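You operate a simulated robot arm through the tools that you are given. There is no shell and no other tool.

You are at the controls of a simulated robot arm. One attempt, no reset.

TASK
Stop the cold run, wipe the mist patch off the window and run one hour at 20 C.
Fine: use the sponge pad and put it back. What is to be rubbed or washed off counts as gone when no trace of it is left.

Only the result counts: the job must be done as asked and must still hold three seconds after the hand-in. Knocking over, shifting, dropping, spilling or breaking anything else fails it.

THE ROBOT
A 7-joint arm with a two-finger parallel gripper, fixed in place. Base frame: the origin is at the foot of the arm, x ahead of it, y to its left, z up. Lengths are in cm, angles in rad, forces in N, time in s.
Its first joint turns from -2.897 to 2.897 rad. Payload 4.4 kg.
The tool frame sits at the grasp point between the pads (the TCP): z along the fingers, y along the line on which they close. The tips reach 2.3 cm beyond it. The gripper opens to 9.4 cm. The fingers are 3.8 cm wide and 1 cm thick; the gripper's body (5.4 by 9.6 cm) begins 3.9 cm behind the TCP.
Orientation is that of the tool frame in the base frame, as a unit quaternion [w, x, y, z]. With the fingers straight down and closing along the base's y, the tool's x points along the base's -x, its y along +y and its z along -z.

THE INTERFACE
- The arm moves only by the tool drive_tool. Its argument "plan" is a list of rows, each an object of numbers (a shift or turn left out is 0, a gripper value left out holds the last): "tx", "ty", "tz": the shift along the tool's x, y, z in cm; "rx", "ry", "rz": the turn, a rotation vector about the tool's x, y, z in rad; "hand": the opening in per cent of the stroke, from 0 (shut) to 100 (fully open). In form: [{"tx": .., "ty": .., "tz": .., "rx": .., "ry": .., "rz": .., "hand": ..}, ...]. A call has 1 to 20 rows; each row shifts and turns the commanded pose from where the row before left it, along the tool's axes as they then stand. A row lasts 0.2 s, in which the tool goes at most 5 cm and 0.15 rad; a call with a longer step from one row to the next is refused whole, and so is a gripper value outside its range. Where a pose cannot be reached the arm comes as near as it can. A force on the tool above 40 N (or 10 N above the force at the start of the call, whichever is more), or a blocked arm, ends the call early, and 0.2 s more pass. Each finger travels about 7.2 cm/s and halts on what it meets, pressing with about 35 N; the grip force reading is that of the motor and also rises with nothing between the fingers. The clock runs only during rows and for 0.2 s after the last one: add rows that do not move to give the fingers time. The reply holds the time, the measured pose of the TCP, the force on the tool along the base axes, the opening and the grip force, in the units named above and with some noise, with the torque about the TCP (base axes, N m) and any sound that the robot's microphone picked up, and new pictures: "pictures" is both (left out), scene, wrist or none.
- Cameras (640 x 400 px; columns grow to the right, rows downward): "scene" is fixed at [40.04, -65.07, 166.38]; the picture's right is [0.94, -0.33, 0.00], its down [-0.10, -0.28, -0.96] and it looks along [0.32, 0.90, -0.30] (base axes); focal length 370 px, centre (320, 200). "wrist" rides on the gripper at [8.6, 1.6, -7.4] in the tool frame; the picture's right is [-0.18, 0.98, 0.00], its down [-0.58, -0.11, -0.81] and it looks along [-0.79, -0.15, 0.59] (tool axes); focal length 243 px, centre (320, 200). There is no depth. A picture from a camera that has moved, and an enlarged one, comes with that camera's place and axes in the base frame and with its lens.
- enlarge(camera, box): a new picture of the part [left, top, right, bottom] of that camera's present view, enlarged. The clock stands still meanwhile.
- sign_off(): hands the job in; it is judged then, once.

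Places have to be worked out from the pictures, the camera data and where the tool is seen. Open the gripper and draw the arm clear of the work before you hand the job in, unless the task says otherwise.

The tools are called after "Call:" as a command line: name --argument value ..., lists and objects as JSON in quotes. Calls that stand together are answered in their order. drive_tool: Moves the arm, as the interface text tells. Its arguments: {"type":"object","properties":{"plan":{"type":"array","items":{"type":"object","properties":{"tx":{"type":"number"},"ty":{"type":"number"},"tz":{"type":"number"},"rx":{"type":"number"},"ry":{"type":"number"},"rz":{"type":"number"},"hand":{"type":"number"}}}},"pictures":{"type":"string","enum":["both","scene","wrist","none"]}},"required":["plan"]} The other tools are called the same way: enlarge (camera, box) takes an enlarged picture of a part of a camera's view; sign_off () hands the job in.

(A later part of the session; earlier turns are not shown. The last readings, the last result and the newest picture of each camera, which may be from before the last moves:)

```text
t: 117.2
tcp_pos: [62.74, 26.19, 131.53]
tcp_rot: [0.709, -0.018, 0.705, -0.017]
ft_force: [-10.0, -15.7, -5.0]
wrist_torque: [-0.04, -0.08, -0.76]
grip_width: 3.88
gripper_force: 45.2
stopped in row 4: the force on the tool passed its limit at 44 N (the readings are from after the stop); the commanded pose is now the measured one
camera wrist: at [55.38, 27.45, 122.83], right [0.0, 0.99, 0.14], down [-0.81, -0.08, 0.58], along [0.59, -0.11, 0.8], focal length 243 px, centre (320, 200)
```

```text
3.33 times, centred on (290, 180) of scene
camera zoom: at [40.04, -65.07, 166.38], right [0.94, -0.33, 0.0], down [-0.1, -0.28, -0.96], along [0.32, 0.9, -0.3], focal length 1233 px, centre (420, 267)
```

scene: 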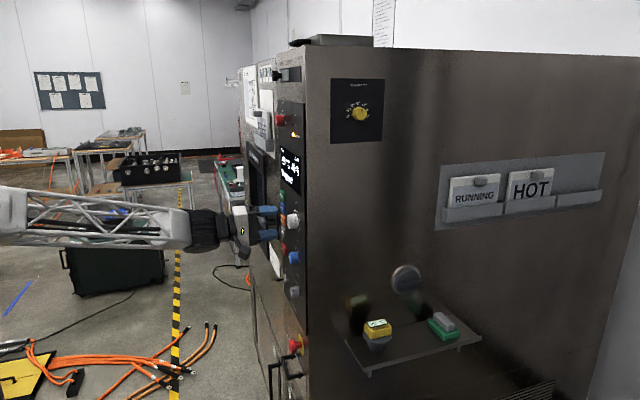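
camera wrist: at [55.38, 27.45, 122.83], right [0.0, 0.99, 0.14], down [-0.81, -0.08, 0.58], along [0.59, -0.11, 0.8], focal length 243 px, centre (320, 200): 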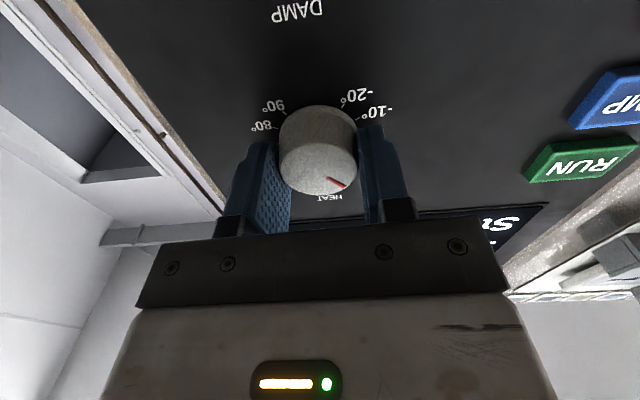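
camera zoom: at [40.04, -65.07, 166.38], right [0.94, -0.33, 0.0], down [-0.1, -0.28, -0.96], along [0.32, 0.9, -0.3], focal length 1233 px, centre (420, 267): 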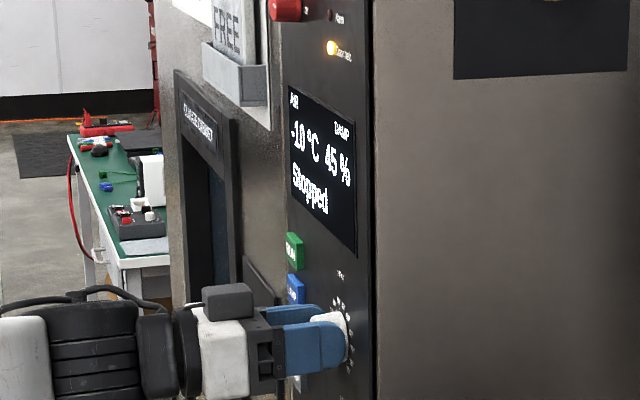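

Almost there (remaining 0.05 rad). I finish the turn, then open the hand and back off to read the dial.

Call:
drive_tool --plan '[{"ty": -0.08}, {"rz": 0.05}, {}, {"hand": 64}, {}, {}, {}]' --pictures "wrist"

Call:
drive_tool --plan '[{"tz": -1}, {"tz": -4}, {"tz": -4.5}, {"tz": -4.5}, {"tz": -4.5}, {"tz": -4.5}, {"tx": -4.5}, {"tx": -4.3}, {"ry": 0.145}, {"ry": 0.145}, {"ry": 0.145}, {"ry": 0.145}, {"ry": 0.145}, {"ry": 0.145}, {"ty": 2.15}]' --pictures "wrist"

Call:
enlarge --camera "wrist" --box '[280, 85, 370, 165]'

```text
t: 118.8
tcp_pos: [62.78, 26.26, 131.46]
tcp_rot: [0.709, 0.0, 0.705, 0.001]
ft_force: [0.0, -0.1, 0.4]
wrist_torque: [0.0, 0.0, 0.02]
grip_width: 6.02
gripper_force: 0.1
camera wrist: at [55.41, 27.87, 122.89], right [0.0, 0.98, 0.19], down [-0.81, -0.11, 0.58], along [0.59, -0.15, 0.8], focal length 243 px, centre (320, 200)
```

wrist: 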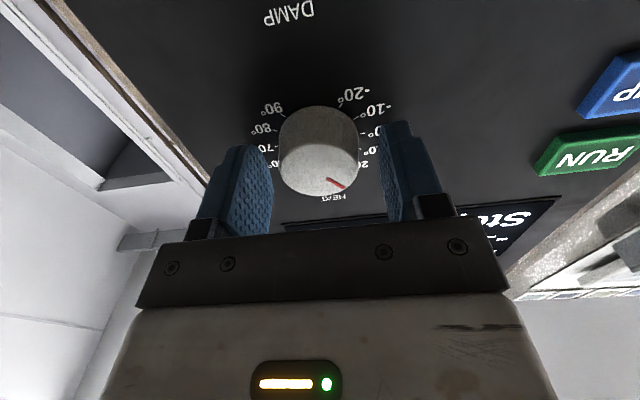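

```text
t: 122.0
tcp_pos: [39.79, 28.49, 140.05]
tcp_rot: [0.345, 0.0, 0.939, 0.001]
ft_force: [0.6, 0.4, 0.9]
wrist_torque: [0.01, 0.0, -0.02]
grip_width: 6.01
gripper_force: 0.0
camera wrist: at [28.36, 29.98, 140.29], right [0.14, 0.98, 0.12], down [-0.08, -0.11, 0.99], along [0.99, -0.15, 0.06], focal length 243 px, centre (320, 200)
```

wrist: 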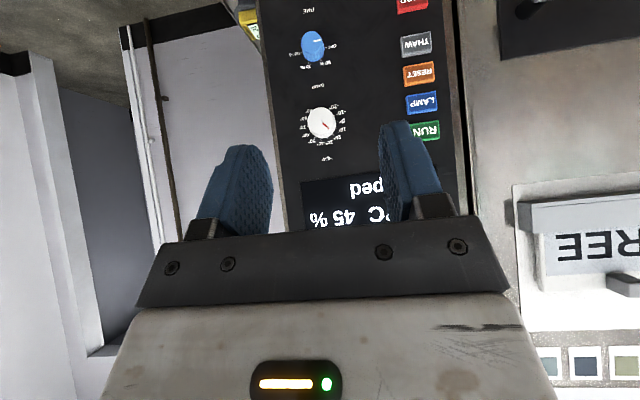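

```text
5.00 times, centred on (325, 125) of wrist
camera zoom: at [28.36, 29.98, 140.29], right [0.14, 0.98, 0.12], down [-0.08, -0.11, 0.99], along [0.99, -0.15, 0.06], focal length 1213 px, centre (295, 575)
```

zoom: 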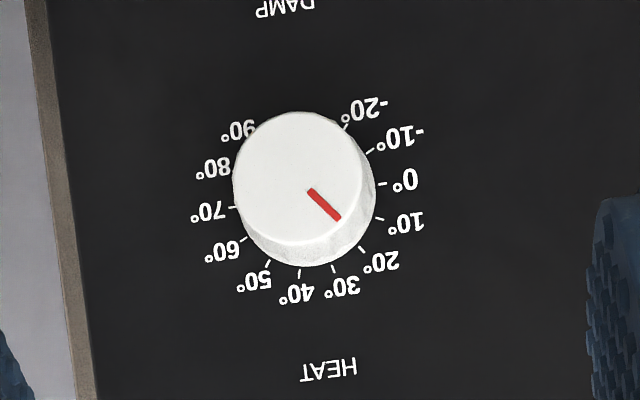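

The pointer is near 20, but I want a more perpendicular view to read it exactly.

Call:
drive_tool --plan '[{"tx": 2.25, "tz": 2.68, "ty": -1.8, "hand": 100}, {"tx": 2.25, "tz": 2.68, "ty": -1.8}, {}, {}]' --pictures "wrist"

Call:
enlarge --camera "wrist" --box '[310, 120, 400, 210]'

Call:
enlarge --camera "wrist" --box '[310, 0, 400, 70]'

```text
t: 123.0
tcp_pos: [40.09, 24.7, 133.14]
tcp_rot: [0.346, 0.0, 0.938, 0.001]
ft_force: [-0.6, -0.3, 0.1]
wrist_torque: [-0.01, -0.04, -0.02]
grip_width: 9.39
gripper_force: 0.0
camera wrist: at [28.63, 26.26, 133.27], right [0.14, 0.98, 0.12], down [-0.08, -0.11, 0.99], along [0.99, -0.15, 0.06], focal length 243 px, centre (320, 200)
```

wrist: 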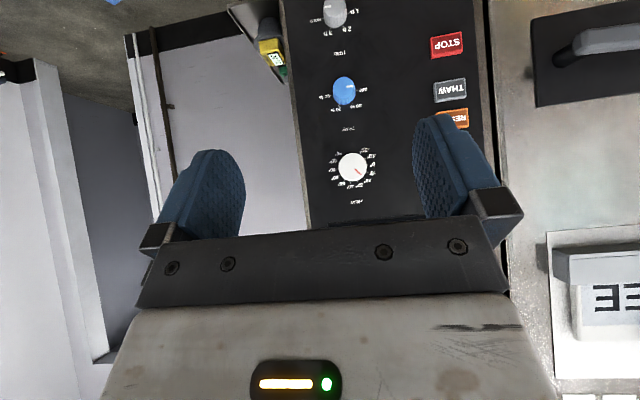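

```text
4.44 times, centred on (355, 165) of wrist
camera zoom: at [28.63, 26.26, 133.27], right [0.14, 0.98, 0.12], down [-0.08, -0.11, 0.99], along [0.99, -0.15, 0.06], focal length 1078 px, centre (164, 356)
```

zoom: 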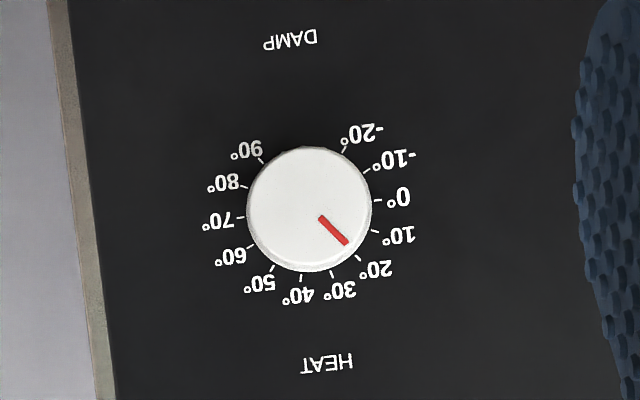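

```text
5.71 times, centred on (355, 35) of wrist
camera zoom: at [28.63, 26.26, 133.27], right [0.14, 0.98, 0.12], down [-0.08, -0.11, 0.99], along [0.99, -0.15, 0.06], focal length 1386 px, centre (120, 1143)
```

zoom: 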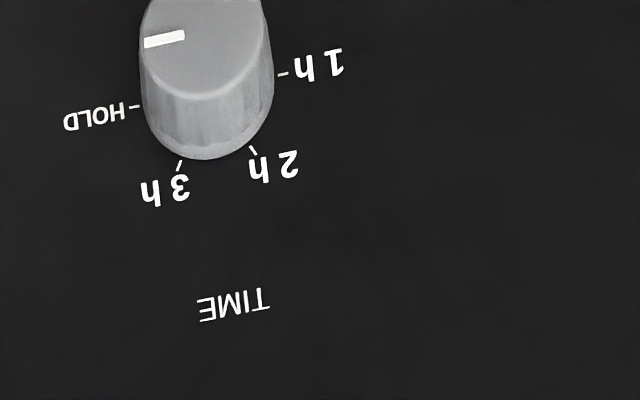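

Call:
enlarge --camera "wrist" --box '[334, 148, 374, 188]'

```text
10.00 times, centred on (354, 168) of wrist
camera zoom: at [28.63, 26.26, 133.27], right [0.14, 0.98, 0.12], down [-0.08, -0.11, 0.99], along [0.99, -0.15, 0.06], focal length 2426 px, centre (-20, 520)
```

zoom: 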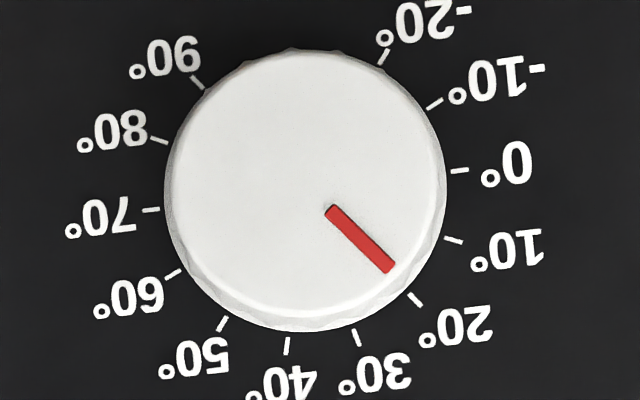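

HEAT reads 20 as closely as I can measure (scale ≈26° per 10 °C). The TIME knob points to HOLD and must go counter-clockwise to 1 h; I lower the hand to view it perpendicularly.

Call:
drive_tool --plan '[{"tx": 2.9, "tz": 3.44}, {"tx": 2.9, "tz": 3.44}, {"tx": 2.9, "tz": 3.44}, {"tx": 2.9, "tz": 3.44}, {"tx": 2.6, "tz": 3.1}, {}]' --pictures "wrist"

Call:
enlarge --camera "wrist" --box '[330, 145, 380, 195]'

```text
t: 124.4
tcp_pos: [39.98, 25.0, 111.0]
tcp_rot: [0.345, -0.001, 0.938, 0.0]
ft_force: [-0.1, 0.7, 0.0]
wrist_torque: [0.01, -0.01, -0.01]
grip_width: 9.42
gripper_force: 0.1
camera wrist: at [28.56, 26.67, 111.11], right [0.14, 0.98, 0.12], down [-0.08, -0.11, 0.99], along [0.99, -0.15, 0.06], focal length 243 px, centre (320, 200)
```

wrist: 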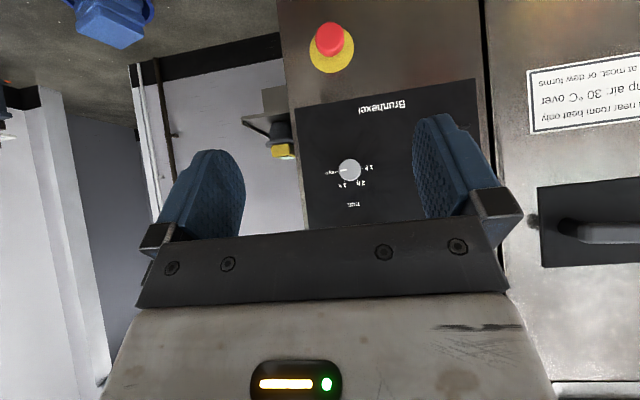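

```text
8.00 times, centred on (355, 170) of wrist
camera zoom: at [28.56, 26.67, 111.11], right [0.14, 0.98, 0.12], down [-0.08, -0.11, 0.99], along [0.99, -0.15, 0.06], focal length 1941 px, centre (40, 440)
```

zoom: 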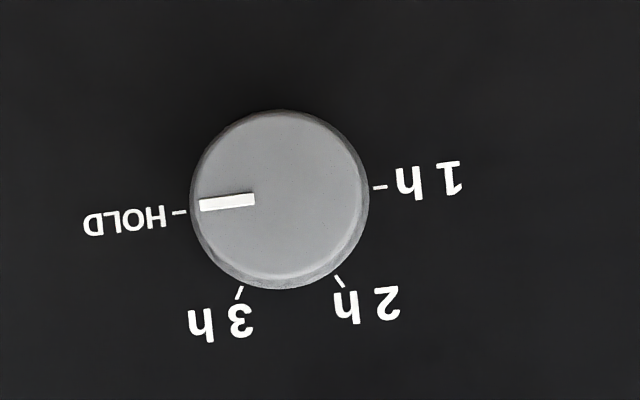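

TIME is at HOLD; 1 h is 180° counter-clockwise, so two grips of -90°. Knob axis ≈(26.3, 109.6). I point the hand forward and line up.

Call:
drive_tool --plan '[{"ry": -0.145}, {"ry": -0.145}, {"ry": -0.145}, {"ry": -0.145}, {"ry": -0.145}, {"ry": -0.145}, {"ty": 1.3, "tx": 1.4, "hand": 58}, {"tz": 4.5}, {"tz": 4.5}, {"tz": 4.5}, {}]' --pictures "wrist"

Call:
enlarge --camera "scene" --box '[230, 230, 330, 330]'

```text
t: 126.8
tcp_pos: [53.32, 26.0, 109.74]
tcp_rot: [0.709, 0.0, 0.705, 0.001]
ft_force: [-0.1, -0.3, -0.2]
wrist_torque: [-0.02, 0.0, 0.01]
grip_width: 5.44
gripper_force: 0.0
camera wrist: at [45.87, 27.66, 101.22], right [0.0, 0.98, 0.19], down [-0.81, -0.11, 0.58], along [0.59, -0.15, 0.8], focal length 243 px, centre (320, 200)
```

wrist: 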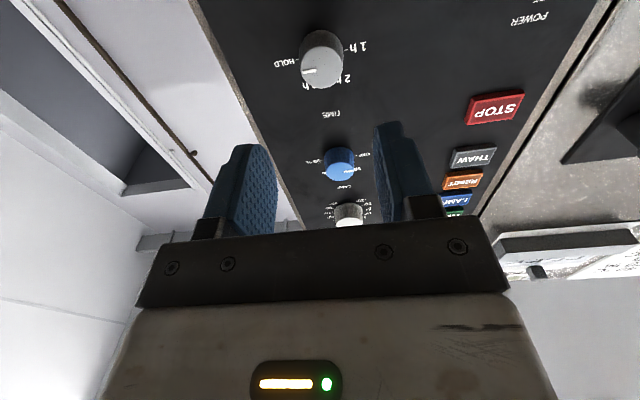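

```text
4.00 times, centred on (280, 280) of scene
camera zoom: at [40.04, -65.07, 166.38], right [0.94, -0.33, 0.0], down [-0.1, -0.28, -0.96], along [0.32, 0.9, -0.3], focal length 1479 px, centre (480, -120)
```

zoom: 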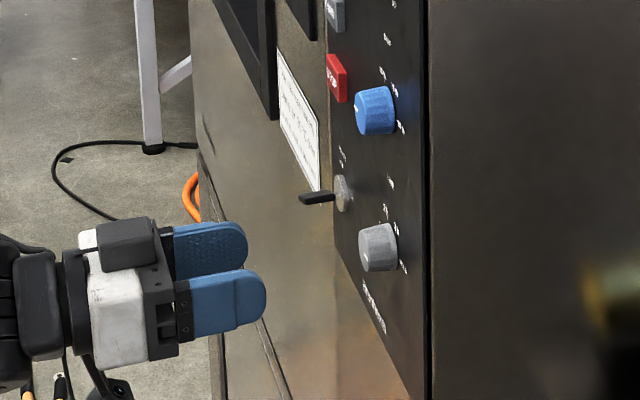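

Column alignment good. Advance towards the knob.

Call:
drive_tool --plan '[{"tz": 4}, {"tz": 3.5}, {"tz": 1}, {}]' --pictures "wrist"

Call:
enlarge --camera "wrist" --box '[220, 40, 420, 240]'

Call:
enlarge --camera "scene" --box '[250, 250, 330, 330]'

```text
t: 127.8
tcp_pos: [61.92, 26.06, 109.67]
tcp_rot: [0.709, -0.001, 0.705, 0.002]
ft_force: [0.4, 0.4, 0.7]
wrist_torque: [0.01, -0.02, -0.03]
grip_width: 5.47
gripper_force: 0.1
camera wrist: at [54.48, 27.7, 101.18], right [0.0, 0.98, 0.19], down [-0.81, -0.11, 0.58], along [0.59, -0.15, 0.8], focal length 243 px, centre (320, 200)
```

wrist: 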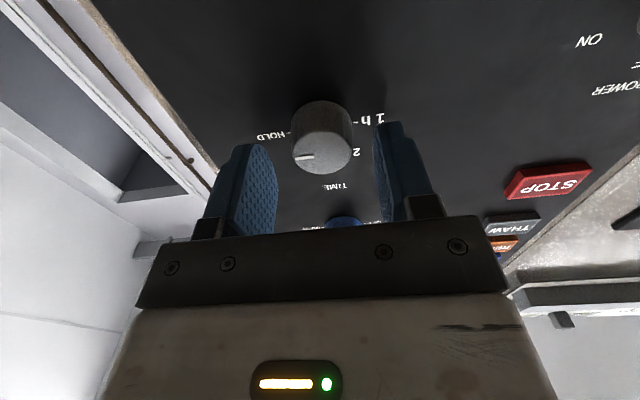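

```text
2.00 times, centred on (320, 140) of wrist
camera zoom: at [54.48, 27.7, 101.18], right [0.0, 0.98, 0.19], down [-0.81, -0.11, 0.58], along [0.59, -0.15, 0.8], focal length 485 px, centre (320, 320)
```

zoom: 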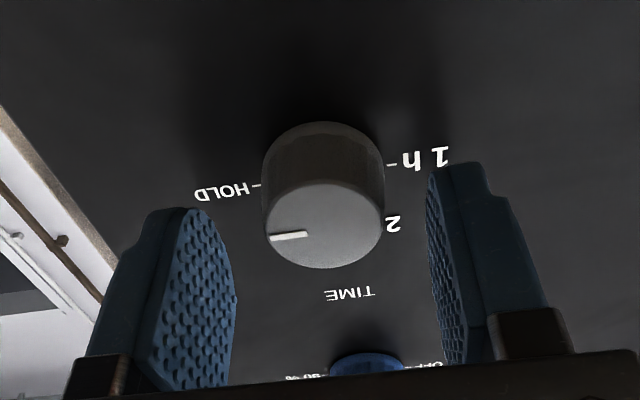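

```text
5.00 times, centred on (290, 290) of scene
camera zoom: at [40.04, -65.07, 166.38], right [0.94, -0.33, 0.0], down [-0.1, -0.28, -0.96], along [0.32, 0.9, -0.3], focal length 1849 px, centre (470, -250)
```

zoom: 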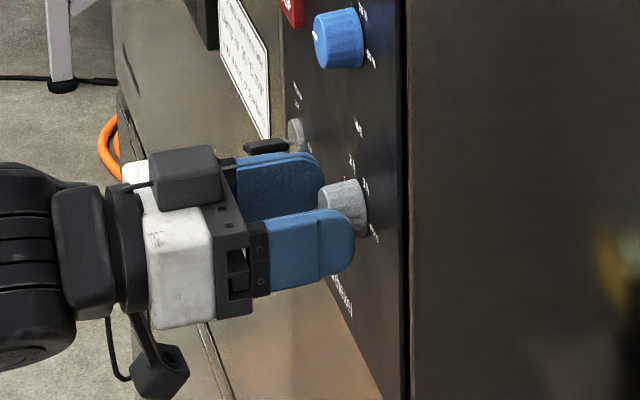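

Good. A bit deeper, then close on the TIME knob.

Call:
drive_tool --plan '[{"tz": 0.5}, {"tz": 0.4}, {}, {"hand": 0}, {}, {}, {}]' --pictures "none"

```text
t: 129.1
tcp_pos: [62.81, 26.1, 109.83]
tcp_rot: [0.709, -0.002, 0.705, 0.002]
ft_force: [13.6, 12.9, -1.3]
wrist_torque: [0.05, -0.15, 0.36]
grip_width: 3.12
gripper_force: 45.0
stopped in row 6: the force on the tool passed its limit at 42 N (the readings are from after the stop); the commanded pose is now the measured one
```

Gripped at 3.1 cm. Small relief shift and begin turning counter-clockwise.

Call:
drive_tool --plan '[{"ty": 0.08}, {"rz": -0.1}, {"rz": -0.1}, {}]' --pictures "wrist"

```text
t: 130.1
tcp_pos: [62.72, 26.26, 109.69]
tcp_rot: [0.705, -0.073, 0.702, -0.069]
ft_force: [30.5, 8.8, -6.8]
wrist_torque: [0.03, 0.19, 0.16]
grip_width: 3.14
gripper_force: 45.1
camera wrist: at [55.38, 26.15, 101.09], right [0.0, 1.0, -0.01], down [-0.81, 0.01, 0.59], along [0.59, 0.01, 0.81], focal length 243 px, centre (320, 200)
```

wrist: 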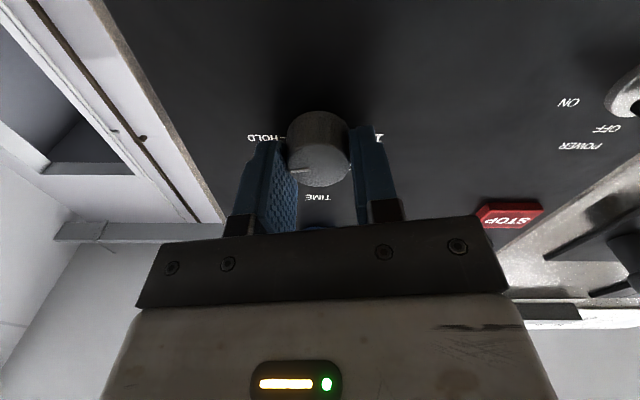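

Call:
drive_tool --plan '[{"tz": 0.12, "ty": 0.04}, {"rz": -0.1}, {"rz": -0.1}, {"rz": -0.1}, {}]' --pictures "wrist"

Call:
enlarge --camera "wrist" --box '[220, 60, 420, 240]'

```text
t: 130.6
tcp_pos: [62.86, 26.23, 109.83]
tcp_rot: [0.704, -0.086, 0.7, -0.083]
ft_force: [-21.5, -3.8, 2.5]
wrist_torque: [-0.02, 0.25, -0.13]
grip_width: 3.15
gripper_force: 45.1
stopped in row 2: the force on the tool passed its limit at 43 N (the readings are from after the stop); the commanded pose is now the measured one
camera wrist: at [55.4, 25.82, 101.09], right [0.0, 1.0, -0.05], down [-0.81, 0.03, 0.59], along [0.59, 0.05, 0.81], focal length 243 px, centre (320, 200)
```

wrist: 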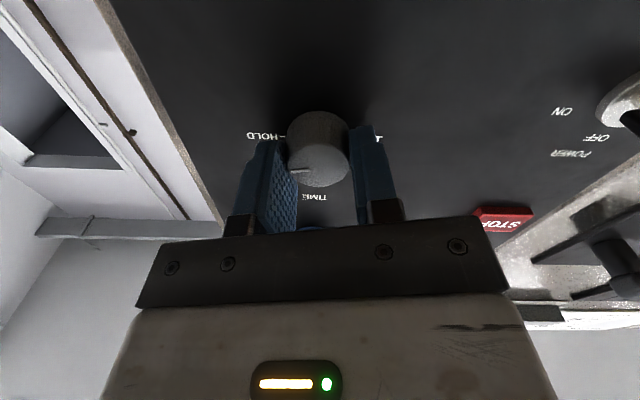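

```text
2.22 times, centred on (320, 150) of wrist
camera zoom: at [55.4, 25.82, 101.09], right [0.0, 1.0, -0.05], down [-0.81, 0.03, 0.59], along [0.59, 0.05, 0.81], focal length 539 px, centre (320, 311)
```

zoom: 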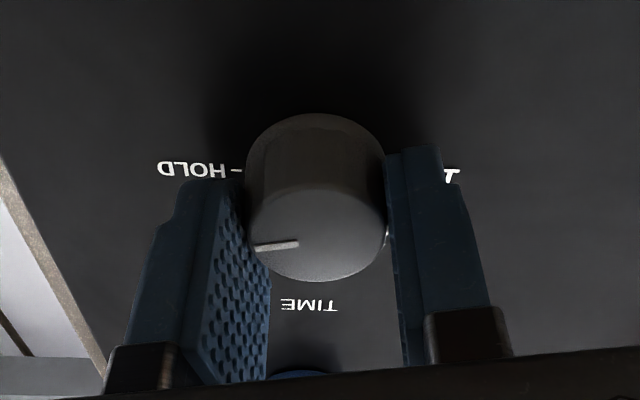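

Call:
drive_tool --plan '[{"tz": -0.07}, {"rz": -0.08}, {"rz": -0.08}, {"rz": -0.08}, {}]' --pictures "none"

```text
t: 131.6
tcp_pos: [62.71, 26.32, 109.7]
tcp_rot: [0.691, -0.159, 0.688, -0.155]
ft_force: [8.2, 10.1, -2.1]
wrist_torque: [0.05, -0.13, 0.35]
grip_width: 3.11
gripper_force: 44.7
stopped in row 4: the force on the tool passed its limit at 42 N (the readings are from after the stop); the commanded pose is now the measured one
```

Call:
drive_tool --plan '[{"ty": 0.05}, {"rz": -0.08}, {"rz": -0.08}, {"rz": -0.08}, {}]' --pictures "none"

Call:
drive_tool --plan '[{"rz": -0.08}, {"rz": -0.08}, {}]' --pictures "wrist"

```text
t: 132.8
tcp_pos: [62.78, 26.54, 109.68]
tcp_rot: [0.668, -0.241, 0.664, -0.235]
ft_force: [14.5, 10.6, -3.2]
wrist_torque: [0.03, 0.25, 0.37]
grip_width: 3.12
gripper_force: 45.4
stopped in row 5: the force on the tool passed its limit at 41 N (the readings are from after the stop); the commanded pose is now the measured one
```

```text
t: 133.6
tcp_pos: [62.68, 26.56, 109.71]
tcp_rot: [0.646, -0.293, 0.643, -0.289]
ft_force: [21.5, 29.1, -11.4]
wrist_torque: [0.12, 0.14, 0.69]
grip_width: 3.13
gripper_force: 45.1
camera wrist: at [55.4, 21.04, 102.84], right [-0.01, 0.79, -0.62], down [-0.81, 0.36, 0.46], along [0.59, 0.5, 0.64], focal length 243 px, centre (320, 200)
```

wrist: 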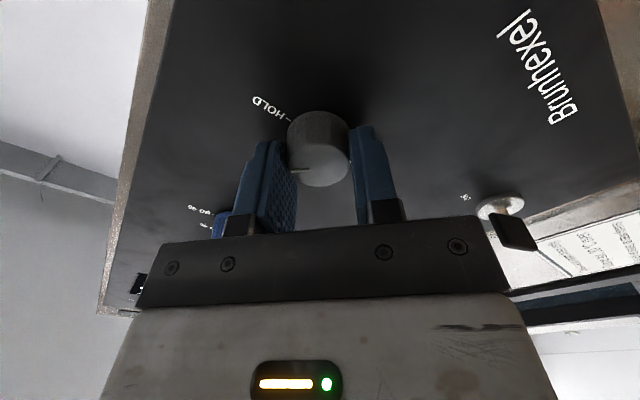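

Call:
drive_tool --plan '[{"tx": -0.06, "ty": 0.11, "tz": 0.05}, {"rz": -0.08}, {"rz": -0.08}, {"rz": -0.08}, {}]' --pictures "none"

```text
t: 134.8
tcp_pos: [62.8, 26.54, 109.62]
tcp_rot: [0.606, -0.369, 0.603, -0.365]
ft_force: [-38.8, 0.5, -15.5]
wrist_torque: [0.11, 0.34, 0.27]
grip_width: 3.13
gripper_force: 44.7
```

Call:
drive_tool --plan '[{"tx": 0.03, "ty": 0.05, "tz": -0.08}, {"rz": -0.08}, {"rz": -0.08}, {"rz": -0.08}, {}]' --pictures "none"

```text
t: 136.0
tcp_pos: [62.81, 26.66, 109.57]
tcp_rot: [0.56, -0.438, 0.554, -0.433]
ft_force: [-7.0, 17.8, -32.0]
wrist_torque: [0.16, 0.72, 0.8]
grip_width: 3.12
gripper_force: 44.9
```

Call:
drive_tool --plan '[{"tx": -0.02, "ty": 0.16}, {"rz": -0.08}, {"rz": -0.08}, {"rz": -0.08}, {}]' --pictures "wrist"

Call:
enlarge --camera "wrist" --box '[220, 60, 420, 240]'

```text
t: 137.2
tcp_pos: [62.76, 26.61, 109.43]
tcp_rot: [0.504, -0.5, 0.499, -0.497]
ft_force: [11.1, 15.4, -30.4]
wrist_torque: [0.11, 0.74, 0.19]
grip_width: 3.09
gripper_force: 45.0
camera wrist: at [55.41, 17.93, 107.85], right [0.0, 0.19, -0.98], down [-0.81, 0.57, 0.11], along [0.58, 0.8, 0.15], focal length 243 px, centre (320, 200)
```

wrist: 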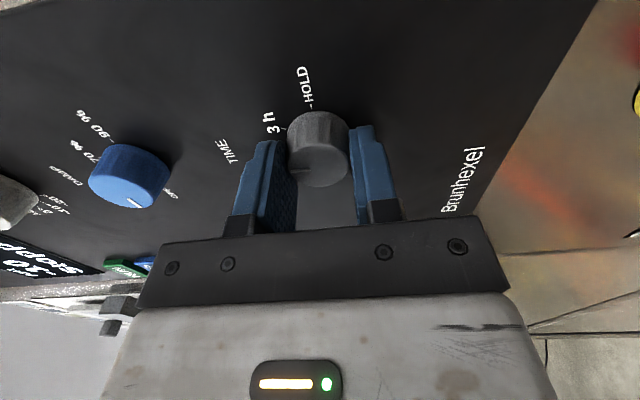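

```text
2.22 times, centred on (320, 150) of wrist
camera zoom: at [55.41, 17.93, 107.85], right [0.0, 0.19, -0.98], down [-0.81, 0.57, 0.11], along [0.58, 0.8, 0.15], focal length 539 px, centre (320, 311)
```

zoom: 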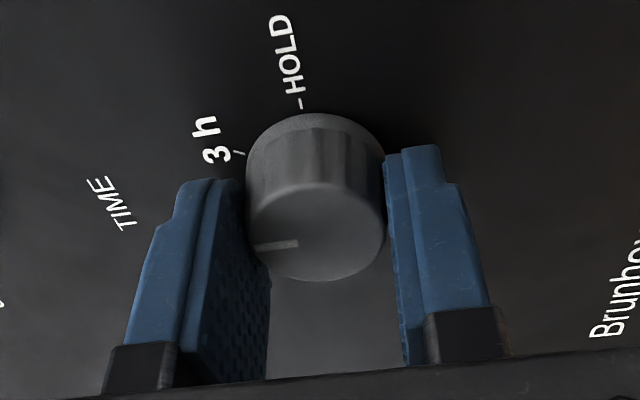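

Quarter turn done. I release, back off, turn the hand back by 90° and regrip.

Call:
drive_tool --plan '[{"hand": 58}, {}, {}, {"tz": -1}, {"tz": -3}, {"rz": 0.1425}, {"rz": 0.1425}, {"rz": 0.1425}, {"rz": 0.1425}, {"rz": 0.1425}, {"rz": 0.1425}, {"rz": 0.1425}, {"rz": 0.1425}, {"rz": 0.1425}, {"rz": 0.1425}, {"rz": 0.1425}, {}]' --pictures "wrist"

Call:
enlarge --camera "wrist" --box '[240, 20, 420, 200]'

```text
t: 140.8
tcp_pos: [58.79, 26.53, 109.48]
tcp_rot: [0.708, -0.003, 0.706, 0.004]
ft_force: [-0.6, -0.9, 0.4]
wrist_torque: [-0.04, 0.02, 0.0]
grip_width: 5.46
gripper_force: 0.0
camera wrist: at [51.34, 28.16, 100.9], right [-0.01, 0.98, 0.19], down [-0.81, -0.12, 0.58], along [0.59, -0.14, 0.79], focal length 243 px, centre (320, 200)
```

wrist: 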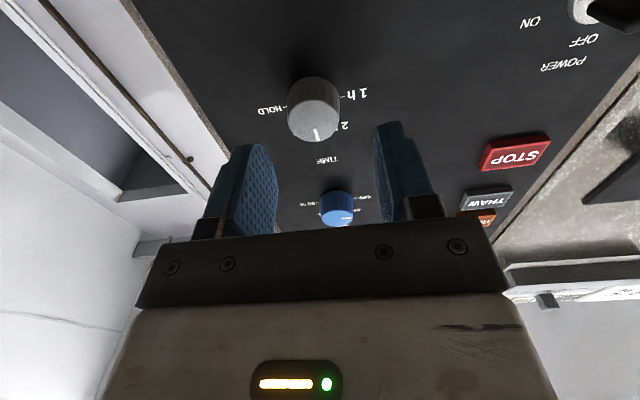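

```text
2.22 times, centred on (330, 110) of wrist
camera zoom: at [51.34, 28.16, 100.9], right [-0.01, 0.98, 0.19], down [-0.81, -0.12, 0.58], along [0.59, -0.14, 0.79], focal length 539 px, centre (298, 400)
```

zoom: 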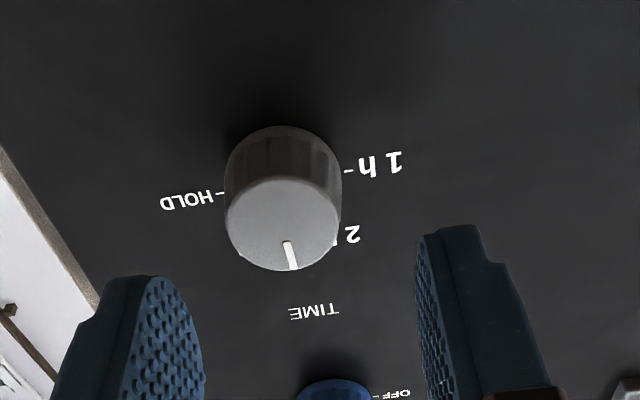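

The knob now points midway between 2 h and 3 h. I recentre (−0.3 in y), approach and grip again.

Call:
drive_tool --plan '[{"ty": -0.3, "tx": -0.1}, {"tz": 2}, {"tz": 1.5}, {"tz": 0.5}, {}, {"hand": 20}, {"hand": 0}, {}, {}]' --pictures "none"

```text
t: 142.8
tcp_pos: [62.68, 26.27, 109.7]
tcp_rot: [0.708, -0.003, 0.706, 0.003]
ft_force: [-0.6, -22.7, -0.6]
wrist_torque: [0.0, -0.11, -0.58]
grip_width: 3.13
gripper_force: 45.6
```

Call:
drive_tool --plan '[{"ty": -0.09}, {"rz": -0.08}, {"rz": -0.08}, {"rz": -0.08}, {}]' --pictures "none"

Call:
drive_tool --plan '[{"ty": 0.06}, {"rz": -0.08}, {"rz": -0.08}, {"rz": -0.08}, {}]' --pictures "none"

```text
t: 144.0
tcp_pos: [62.68, 26.22, 109.67]
tcp_rot: [0.704, -0.089, 0.7, -0.082]
ft_force: [-30.4, 9.1, 5.3]
wrist_torque: [0.04, -0.14, 0.36]
grip_width: 3.13
gripper_force: 44.7
```

```text
t: 145.2
tcp_pos: [62.83, 26.25, 109.59]
tcp_rot: [0.689, -0.17, 0.685, -0.165]
ft_force: [-8.4, 36.3, 8.7]
wrist_torque: [0.06, 0.47, 0.56]
grip_width: 3.1
gripper_force: 44.8
```

Call:
drive_tool --plan '[{"tx": -0.11, "ty": 0.15}, {"rz": -0.08}, {"rz": -0.08}, {}]' --pictures "none"

```text
t: 146.2
tcp_pos: [62.74, 26.31, 109.47]
tcp_rot: [0.673, -0.223, 0.67, -0.222]
ft_force: [21.7, -22.5, 5.5]
wrist_torque: [-0.06, 0.18, -0.72]
grip_width: 3.13
gripper_force: 45.3
```

Call:
drive_tool --plan '[{"tx": 0.03, "ty": -0.05, "tz": 0.05}, {"rz": -0.08}, {"rz": -0.08}, {"rz": -0.08}, {}]' --pictures "none"

```text
t: 147.4
tcp_pos: [62.73, 26.27, 109.56]
tcp_rot: [0.642, -0.304, 0.638, -0.299]
ft_force: [14.0, -19.6, -6.1]
wrist_torque: [-0.02, 0.21, -0.61]
grip_width: 3.09
gripper_force: 44.9
```

Call:
drive_tool --plan '[{"tx": 0.06, "ty": -0.01, "tz": 0.03}, {"rz": -0.08}, {"rz": -0.08}, {"rz": -0.08}, {}]' --pictures "none"

```text
t: 148.6
tcp_pos: [62.81, 26.44, 109.48]
tcp_rot: [0.601, -0.378, 0.597, -0.374]
ft_force: [-20.7, -2.2, -14.5]
wrist_torque: [-0.02, 0.21, 0.31]
grip_width: 3.11
gripper_force: 45.5
```

Call:
drive_tool --plan '[{"tx": 0.02, "ty": 0.06, "tz": -0.04}, {"rz": -0.08}, {"rz": -0.08}, {"rz": -0.08}, {}]' --pictures "wrist"

Call:
enlarge --camera "wrist" --box '[220, 60, 420, 240]'

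```text
t: 149.8
tcp_pos: [62.67, 26.4, 109.41]
tcp_rot: [0.552, -0.447, 0.547, -0.443]
ft_force: [-13.1, 21.3, -25.5]
wrist_torque: [0.04, 0.68, 0.11]
grip_width: 3.11
gripper_force: 45.1
camera wrist: at [55.37, 18.24, 106.15], right [0.0, 0.39, -0.92], down [-0.81, 0.54, 0.23], along [0.58, 0.75, 0.31], focal length 243 px, centre (320, 200)
```

wrist: 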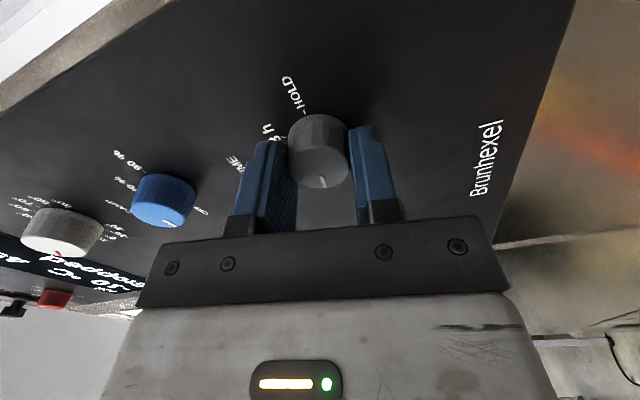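

```text
2.22 times, centred on (320, 150) of wrist
camera zoom: at [55.37, 18.24, 106.15], right [0.0, 0.39, -0.92], down [-0.81, 0.54, 0.23], along [0.58, 0.75, 0.31], focal length 539 px, centre (320, 311)
```

zoom: 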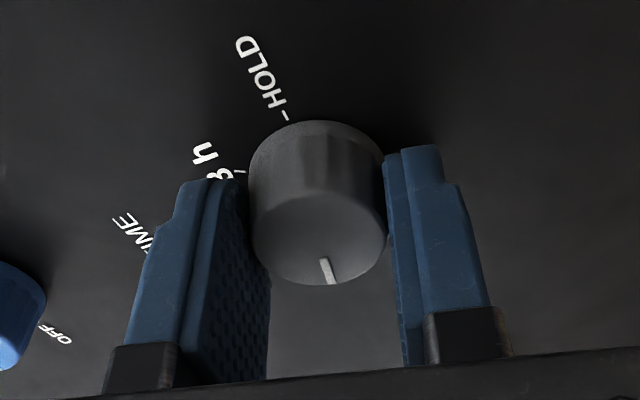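

Remaining ≈0.24 rad; relieve and finish.

Call:
drive_tool --plan '[{"tx": -0.05, "ty": 0.11}, {"rz": -0.08}, {"rz": -0.08}, {"rz": -0.08}, {}]' --pictures "none"

```text
t: 151.0
tcp_pos: [62.92, 26.37, 109.46]
tcp_rot: [-0.495, 0.509, -0.49, 0.505]
ft_force: [-4.5, 9.9, -28.2]
wrist_torque: [0.49, 0.76, 0.38]
grip_width: 3.13
gripper_force: 44.5
```

Turn complete. I release, back off and take the perpendicular view of the dial again.

Call:
drive_tool --plan '[{"hand": 58}, {}, {}, {"tz": -1}, {"tz": -4}, {"tz": -4.5}, {"tz": -4.5}, {"tz": -4.5}, {"tz": -4.3}, {"rz": 0.145}, {"rz": 0.145}, {"rz": 0.145}, {"rz": 0.145}, {"rz": 0.145}, {"rz": 0.145}, {"rz": 0.145}, {"rz": 0.145}, {"rz": 0.145}, {"rz": 0.145}]' --pictures "none"

Call:
drive_tool --plan '[{"rz": 0.149, "hand": 100}, {"tx": -1.5, "ty": -1.5}, {"ry": 0.145}, {"ry": 0.145}, {"ry": 0.145}, {"ry": 0.145}, {"ry": 0.145}, {"ry": 0.145}, {}]' --pictures "wrist"

Call:
enlarge --camera "wrist" --box '[330, 145, 380, 195]'

```text
t: 155.0
tcp_pos: [39.95, 26.24, 109.32]
tcp_rot: [0.707, -0.054, 0.704, -0.049]
ft_force: [0.3, 0.1, 0.3]
wrist_torque: [0.04, -0.04, 0.01]
grip_width: 5.45
gripper_force: 0.0
```

```text
t: 157.0
tcp_pos: [40.04, 24.77, 110.75]
tcp_rot: [0.345, -0.004, 0.939, 0.002]
ft_force: [0.5, -0.7, -0.7]
wrist_torque: [0.02, 0.02, 0.0]
grip_width: 9.41
gripper_force: 0.2
camera wrist: at [28.59, 26.28, 111.01], right [0.13, 0.98, 0.12], down [-0.08, -0.11, 0.99], along [0.99, -0.14, 0.06], focal length 243 px, centre (320, 200)
```

wrist: 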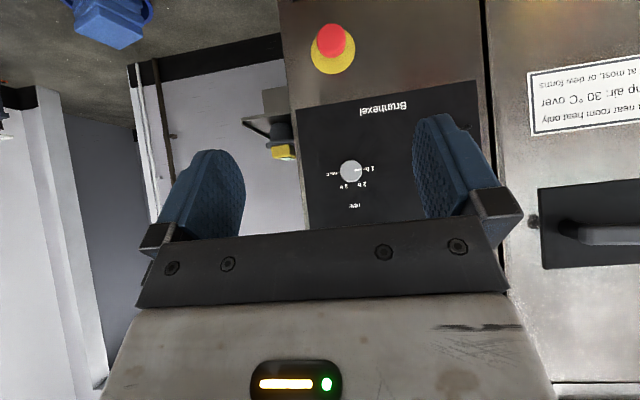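

```text
8.00 times, centred on (355, 170) of wrist
camera zoom: at [28.59, 26.28, 111.01], right [0.13, 0.98, 0.12], down [-0.08, -0.11, 0.99], along [0.99, -0.14, 0.06], focal length 1941 px, centre (40, 440)
```

zoom: 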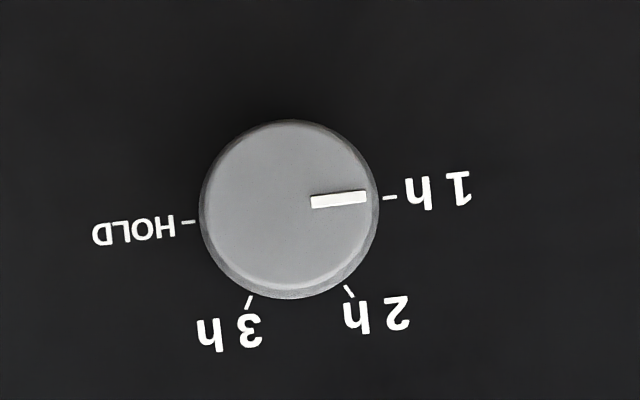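

TIME is on 1 h. Now I line up the closed hand with RUN (turned so that the fingers are thin vertically), keeping well away from LAMP.

Call:
drive_tool --plan '[{"ry": -0.145, "hand": 0}, {"ry": -0.145}, {"ry": -0.145}, {"ry": -0.145}, {"ry": -0.145}, {"ry": -0.145}, {"ty": 3.9, "tx": -3}, {"ty": 3.9, "tx": -3}, {"ty": 3.9, "tx": -3}, {"ty": 3.9, "tx": -3}, {"tx": -4}, {"tx": -4}, {"tx": -3.4}, {}]' --pictures "none"

Call:
drive_tool --plan '[{"rz": -0.1428}, {"rz": -0.1428}, {"rz": -0.1428}, {"rz": -0.1428}, {"rz": -0.1428}, {"rz": -0.1428}, {"rz": -0.1428}, {"rz": -0.1428}, {"rz": -0.1428}, {"rz": -0.1428}, {"rz": -0.1428}, {"tz": 4.5}, {"tz": 4.5}, {"tz": 4.5}, {}]' --pictures "both"

Call:
enlarge --camera "scene" --box '[230, 150, 330, 250]'

```text
t: 160.0
tcp_pos: [39.75, 40.49, 134.17]
tcp_rot: [0.708, -0.002, 0.706, 0.002]
ft_force: [0.2, -0.6, 1.0]
wrist_torque: [0.03, 0.03, -0.01]
grip_width: 0.0
gripper_force: 35.5
```

```text
t: 163.2
tcp_pos: [53.45, 40.37, 134.31]
tcp_rot: [0.503, -0.501, 0.497, -0.499]
ft_force: [0.2, -0.4, 0.2]
wrist_torque: [0.0, 0.01, -0.01]
grip_width: 0.03
gripper_force: 35.1
camera wrist: at [46.11, 31.76, 132.81], right [0.0, 0.18, -0.98], down [-0.81, 0.57, 0.11], along [0.58, 0.8, 0.15], focal length 243 px, centre (320, 200)
```

scene: 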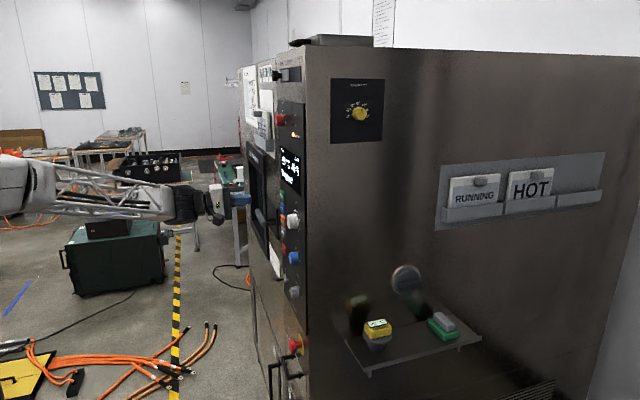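
wrist: 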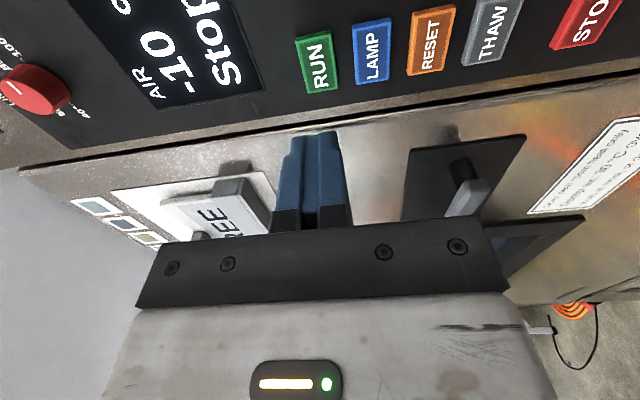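

```text
4.00 times, centred on (280, 200) of scene
camera zoom: at [40.04, -65.07, 166.38], right [0.94, -0.33, 0.0], down [-0.1, -0.28, -0.96], along [0.32, 0.9, -0.3], focal length 1479 px, centre (480, 200)
```

zoom: 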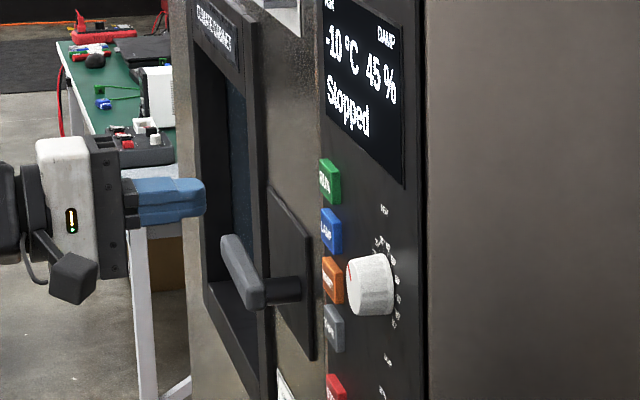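

RUN is in line (column 316 vs 320). I advance and press.

Call:
drive_tool --plan '[{"tz": 4}, {"tz": 3.5}, {"tz": 1}, {}]' --pictures "wrist"

```text
t: 164.2
tcp_pos: [61.88, 40.52, 134.23]
tcp_rot: [0.503, -0.501, 0.497, -0.499]
ft_force: [0.2, 0.5, 0.2]
wrist_torque: [0.02, 0.01, -0.01]
grip_width: 0.0
gripper_force: 34.6
camera wrist: at [54.48, 31.78, 132.78], right [0.0, 0.18, -0.98], down [-0.81, 0.57, 0.11], along [0.58, 0.8, 0.15], focal length 243 px, centre (320, 200)
```

wrist: 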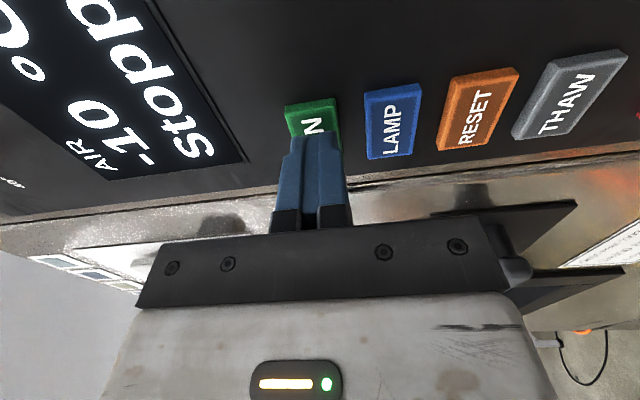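

Call:
drive_tool --plan '[{"tz": 0.3}, {"tz": 0.3}, {"tz": 0.3}, {"tz": 0.2}, {}]' --pictures "both"

Call:
enlarge --camera "scene" --box '[260, 90, 320, 210]'

```text
t: 165.4
tcp_pos: [62.73, 40.52, 134.28]
tcp_rot: [0.503, -0.501, 0.497, -0.498]
ft_force: [-4.1, -1.2, 1.5]
wrist_torque: [-0.06, -0.05, -0.06]
grip_width: 0.0
gripper_force: 34.8
heard: click
camera wrist: at [55.46, 31.81, 132.82], right [0.0, 0.19, -0.98], down [-0.81, 0.57, 0.11], along [0.58, 0.8, 0.15], focal length 243 px, centre (320, 200)
```

scene: 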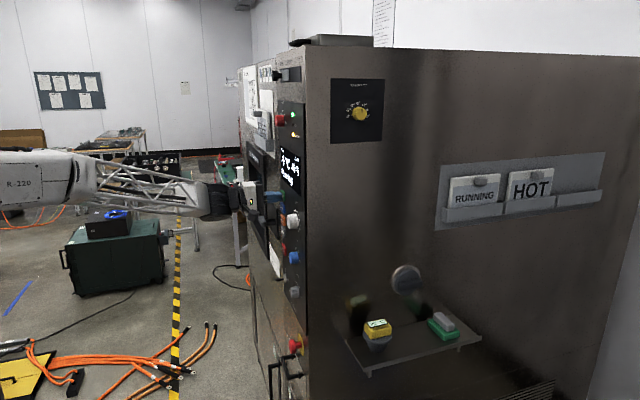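
wrist: 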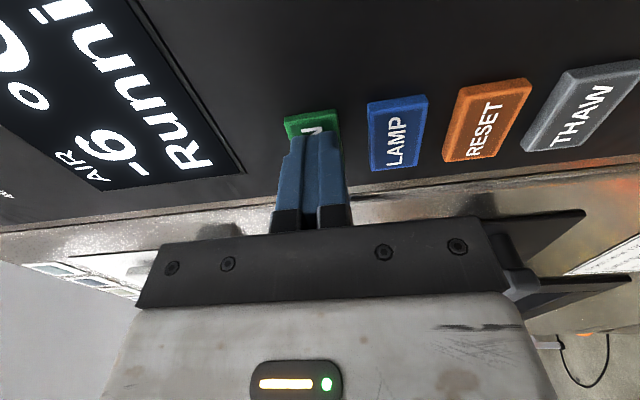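

```text
3.33 times, centred on (290, 150) of scene
camera zoom: at [40.04, -65.07, 166.38], right [0.94, -0.33, 0.0], down [-0.1, -0.28, -0.96], along [0.32, 0.9, -0.3], focal length 1233 px, centre (420, 367)
```

zoom: 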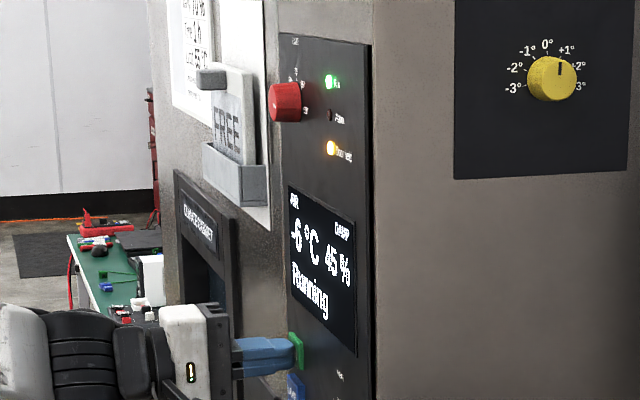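

Click, Run LED green, display "Running", air already rising (-6 °C). I retract straight back and wait for the air temperature to settle, which tells the real set value.

Call:
drive_tool --plan '[{"tz": -1}, {"tz": -4}, {"tz": -4.5}, {"tz": -4.5}, {"tz": -4.5}, {"tz": -4.5}, {}, {}, {}, {}, {}, {}, {}, {}, {}, {}, {}, {}, {}, {}]' --pictures "both"

Call:
enlarge --camera "scene" --box '[260, 90, 320, 210]'

```text
t: 169.6
tcp_pos: [39.78, 40.1, 134.23]
tcp_rot: [0.503, -0.502, 0.497, -0.498]
ft_force: [0.5, 0.5, -0.2]
wrist_torque: [0.04, 0.0, 0.01]
grip_width: 0.0
gripper_force: 34.8
camera wrist: at [32.39, 31.46, 132.76], right [0.0, 0.18, -0.98], down [-0.81, 0.57, 0.11], along [0.58, 0.8, 0.15], focal length 243 px, centre (320, 200)
```

scene: 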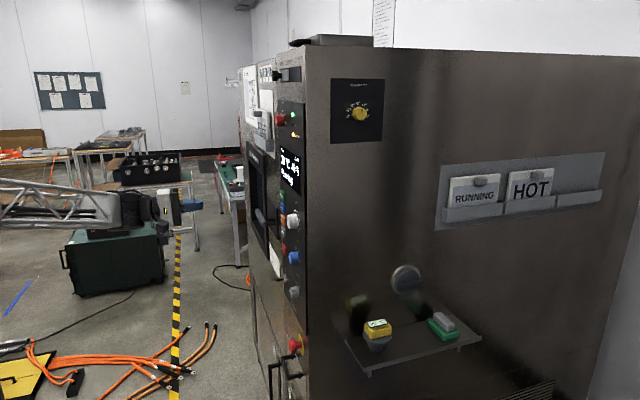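
wrist: 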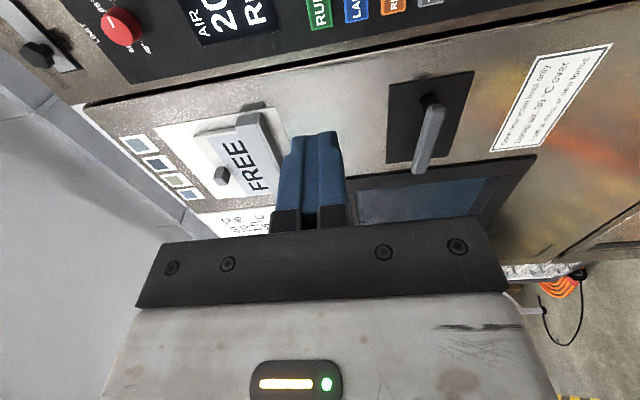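

```text
3.33 times, centred on (290, 150) of scene
camera zoom: at [40.04, -65.07, 166.38], right [0.94, -0.33, 0.0], down [-0.1, -0.28, -0.96], along [0.32, 0.9, -0.3], focal length 1233 px, centre (420, 367)
```

zoom: 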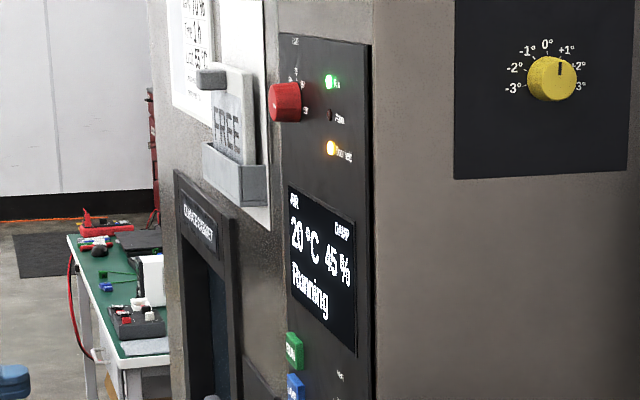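

Air reads 20 °C and Running. I double-check the OFFSET knob and the pad, and let some time pass with the hand opened and moving to view the window.

Call:
enlarge --camera "scene" --box '[340, 95, 376, 131]'

Call:
drive_tool --plan '[{"hand": 100}, {"rz": 0.1428}, {"rz": 0.1428}, {"rz": 0.1428}, {"rz": 0.1428}, {"rz": 0.1428}, {"rz": 0.1428}, {"rz": 0.1428}, {"rz": 0.1428}, {"rz": 0.1428}, {"rz": 0.1428}, {"rz": 0.1428}, {"ry": 0.15}, {"ry": 0.15}, {"ry": 0.15}, {"ry": 0.15}, {"ry": 0.15}, {"ry": 0.15}, {"ry": 0.15}]' --pictures "none"

Call:
drive_tool --plan '[{"ty": 4.9}, {"ty": 4.9}, {"ty": 4.9}, {"ty": 4.9}, {"ty": 4.9}, {"ty": 4.9}]' --pictures "both"

Call:
enlarge --camera "scene" --box '[260, 90, 320, 210]'

```text
11.11 times, centred on (358, 113) of scene
camera zoom: at [40.04, -65.07, 166.38], right [0.94, -0.33, 0.0], down [-0.1, -0.28, -0.96], along [0.32, 0.9, -0.3], focal length 4109 px, centre (-102, 1167)
```

zoom: 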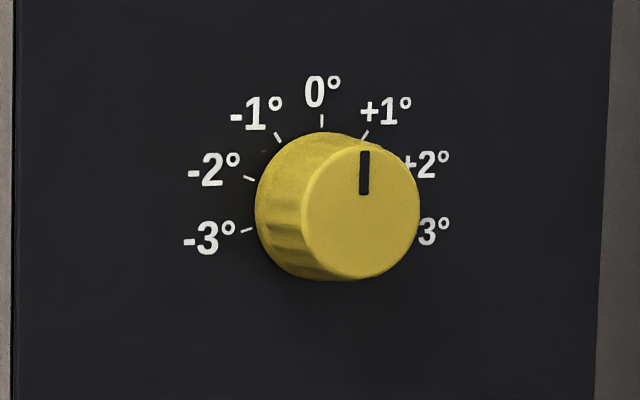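

```text
t: 173.6
tcp_pos: [39.81, 40.36, 134.3]
tcp_rot: [0.258, -0.004, 0.966, 0.001]
ft_force: [-0.5, 0.3, -0.1]
wrist_torque: [-0.01, 0.02, -0.02]
grip_width: 9.4
gripper_force: 0.1
```

```text
t: 175.0
tcp_pos: [39.68, 69.9, 134.37]
tcp_rot: [0.259, -0.004, 0.966, 0.002]
ft_force: [1.0, 0.5, 0.6]
wrist_torque: [-0.01, 0.06, -0.02]
grip_width: 9.4
gripper_force: 0.0
camera wrist: at [28.38, 71.47, 136.53], right [0.15, 0.98, 0.09], down [0.1, -0.11, 0.99], along [0.98, -0.14, -0.11], focal length 243 px, centre (320, 200)
```

scene: 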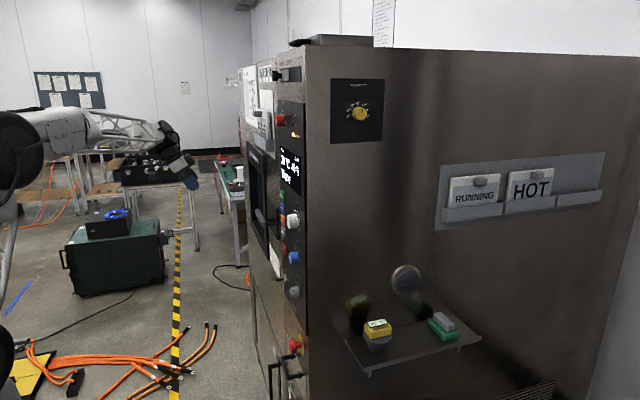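
wrist: 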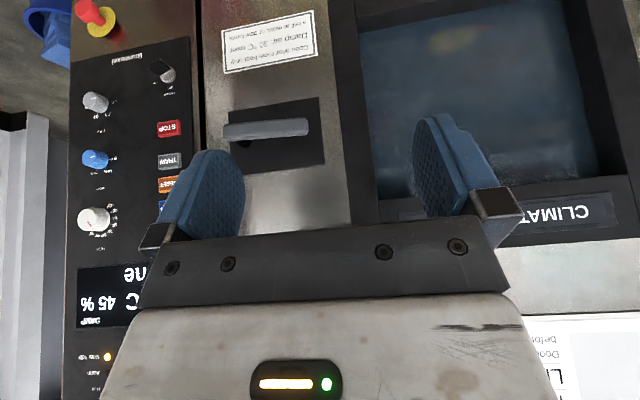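

```text
3.33 times, centred on (290, 150) of scene
camera zoom: at [40.04, -65.07, 166.38], right [0.94, -0.33, 0.0], down [-0.1, -0.28, -0.96], along [0.32, 0.9, -0.3], focal length 1233 px, centre (420, 367)
```

zoom: 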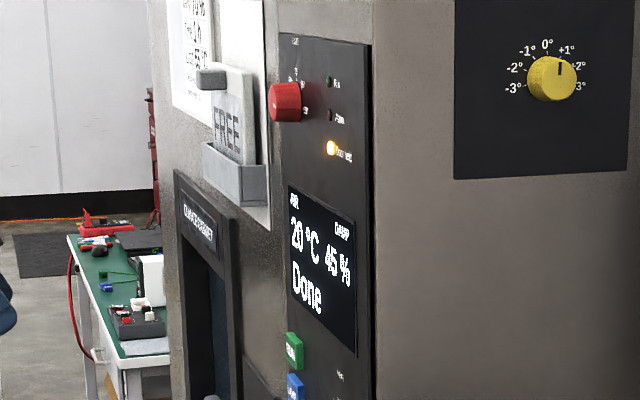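

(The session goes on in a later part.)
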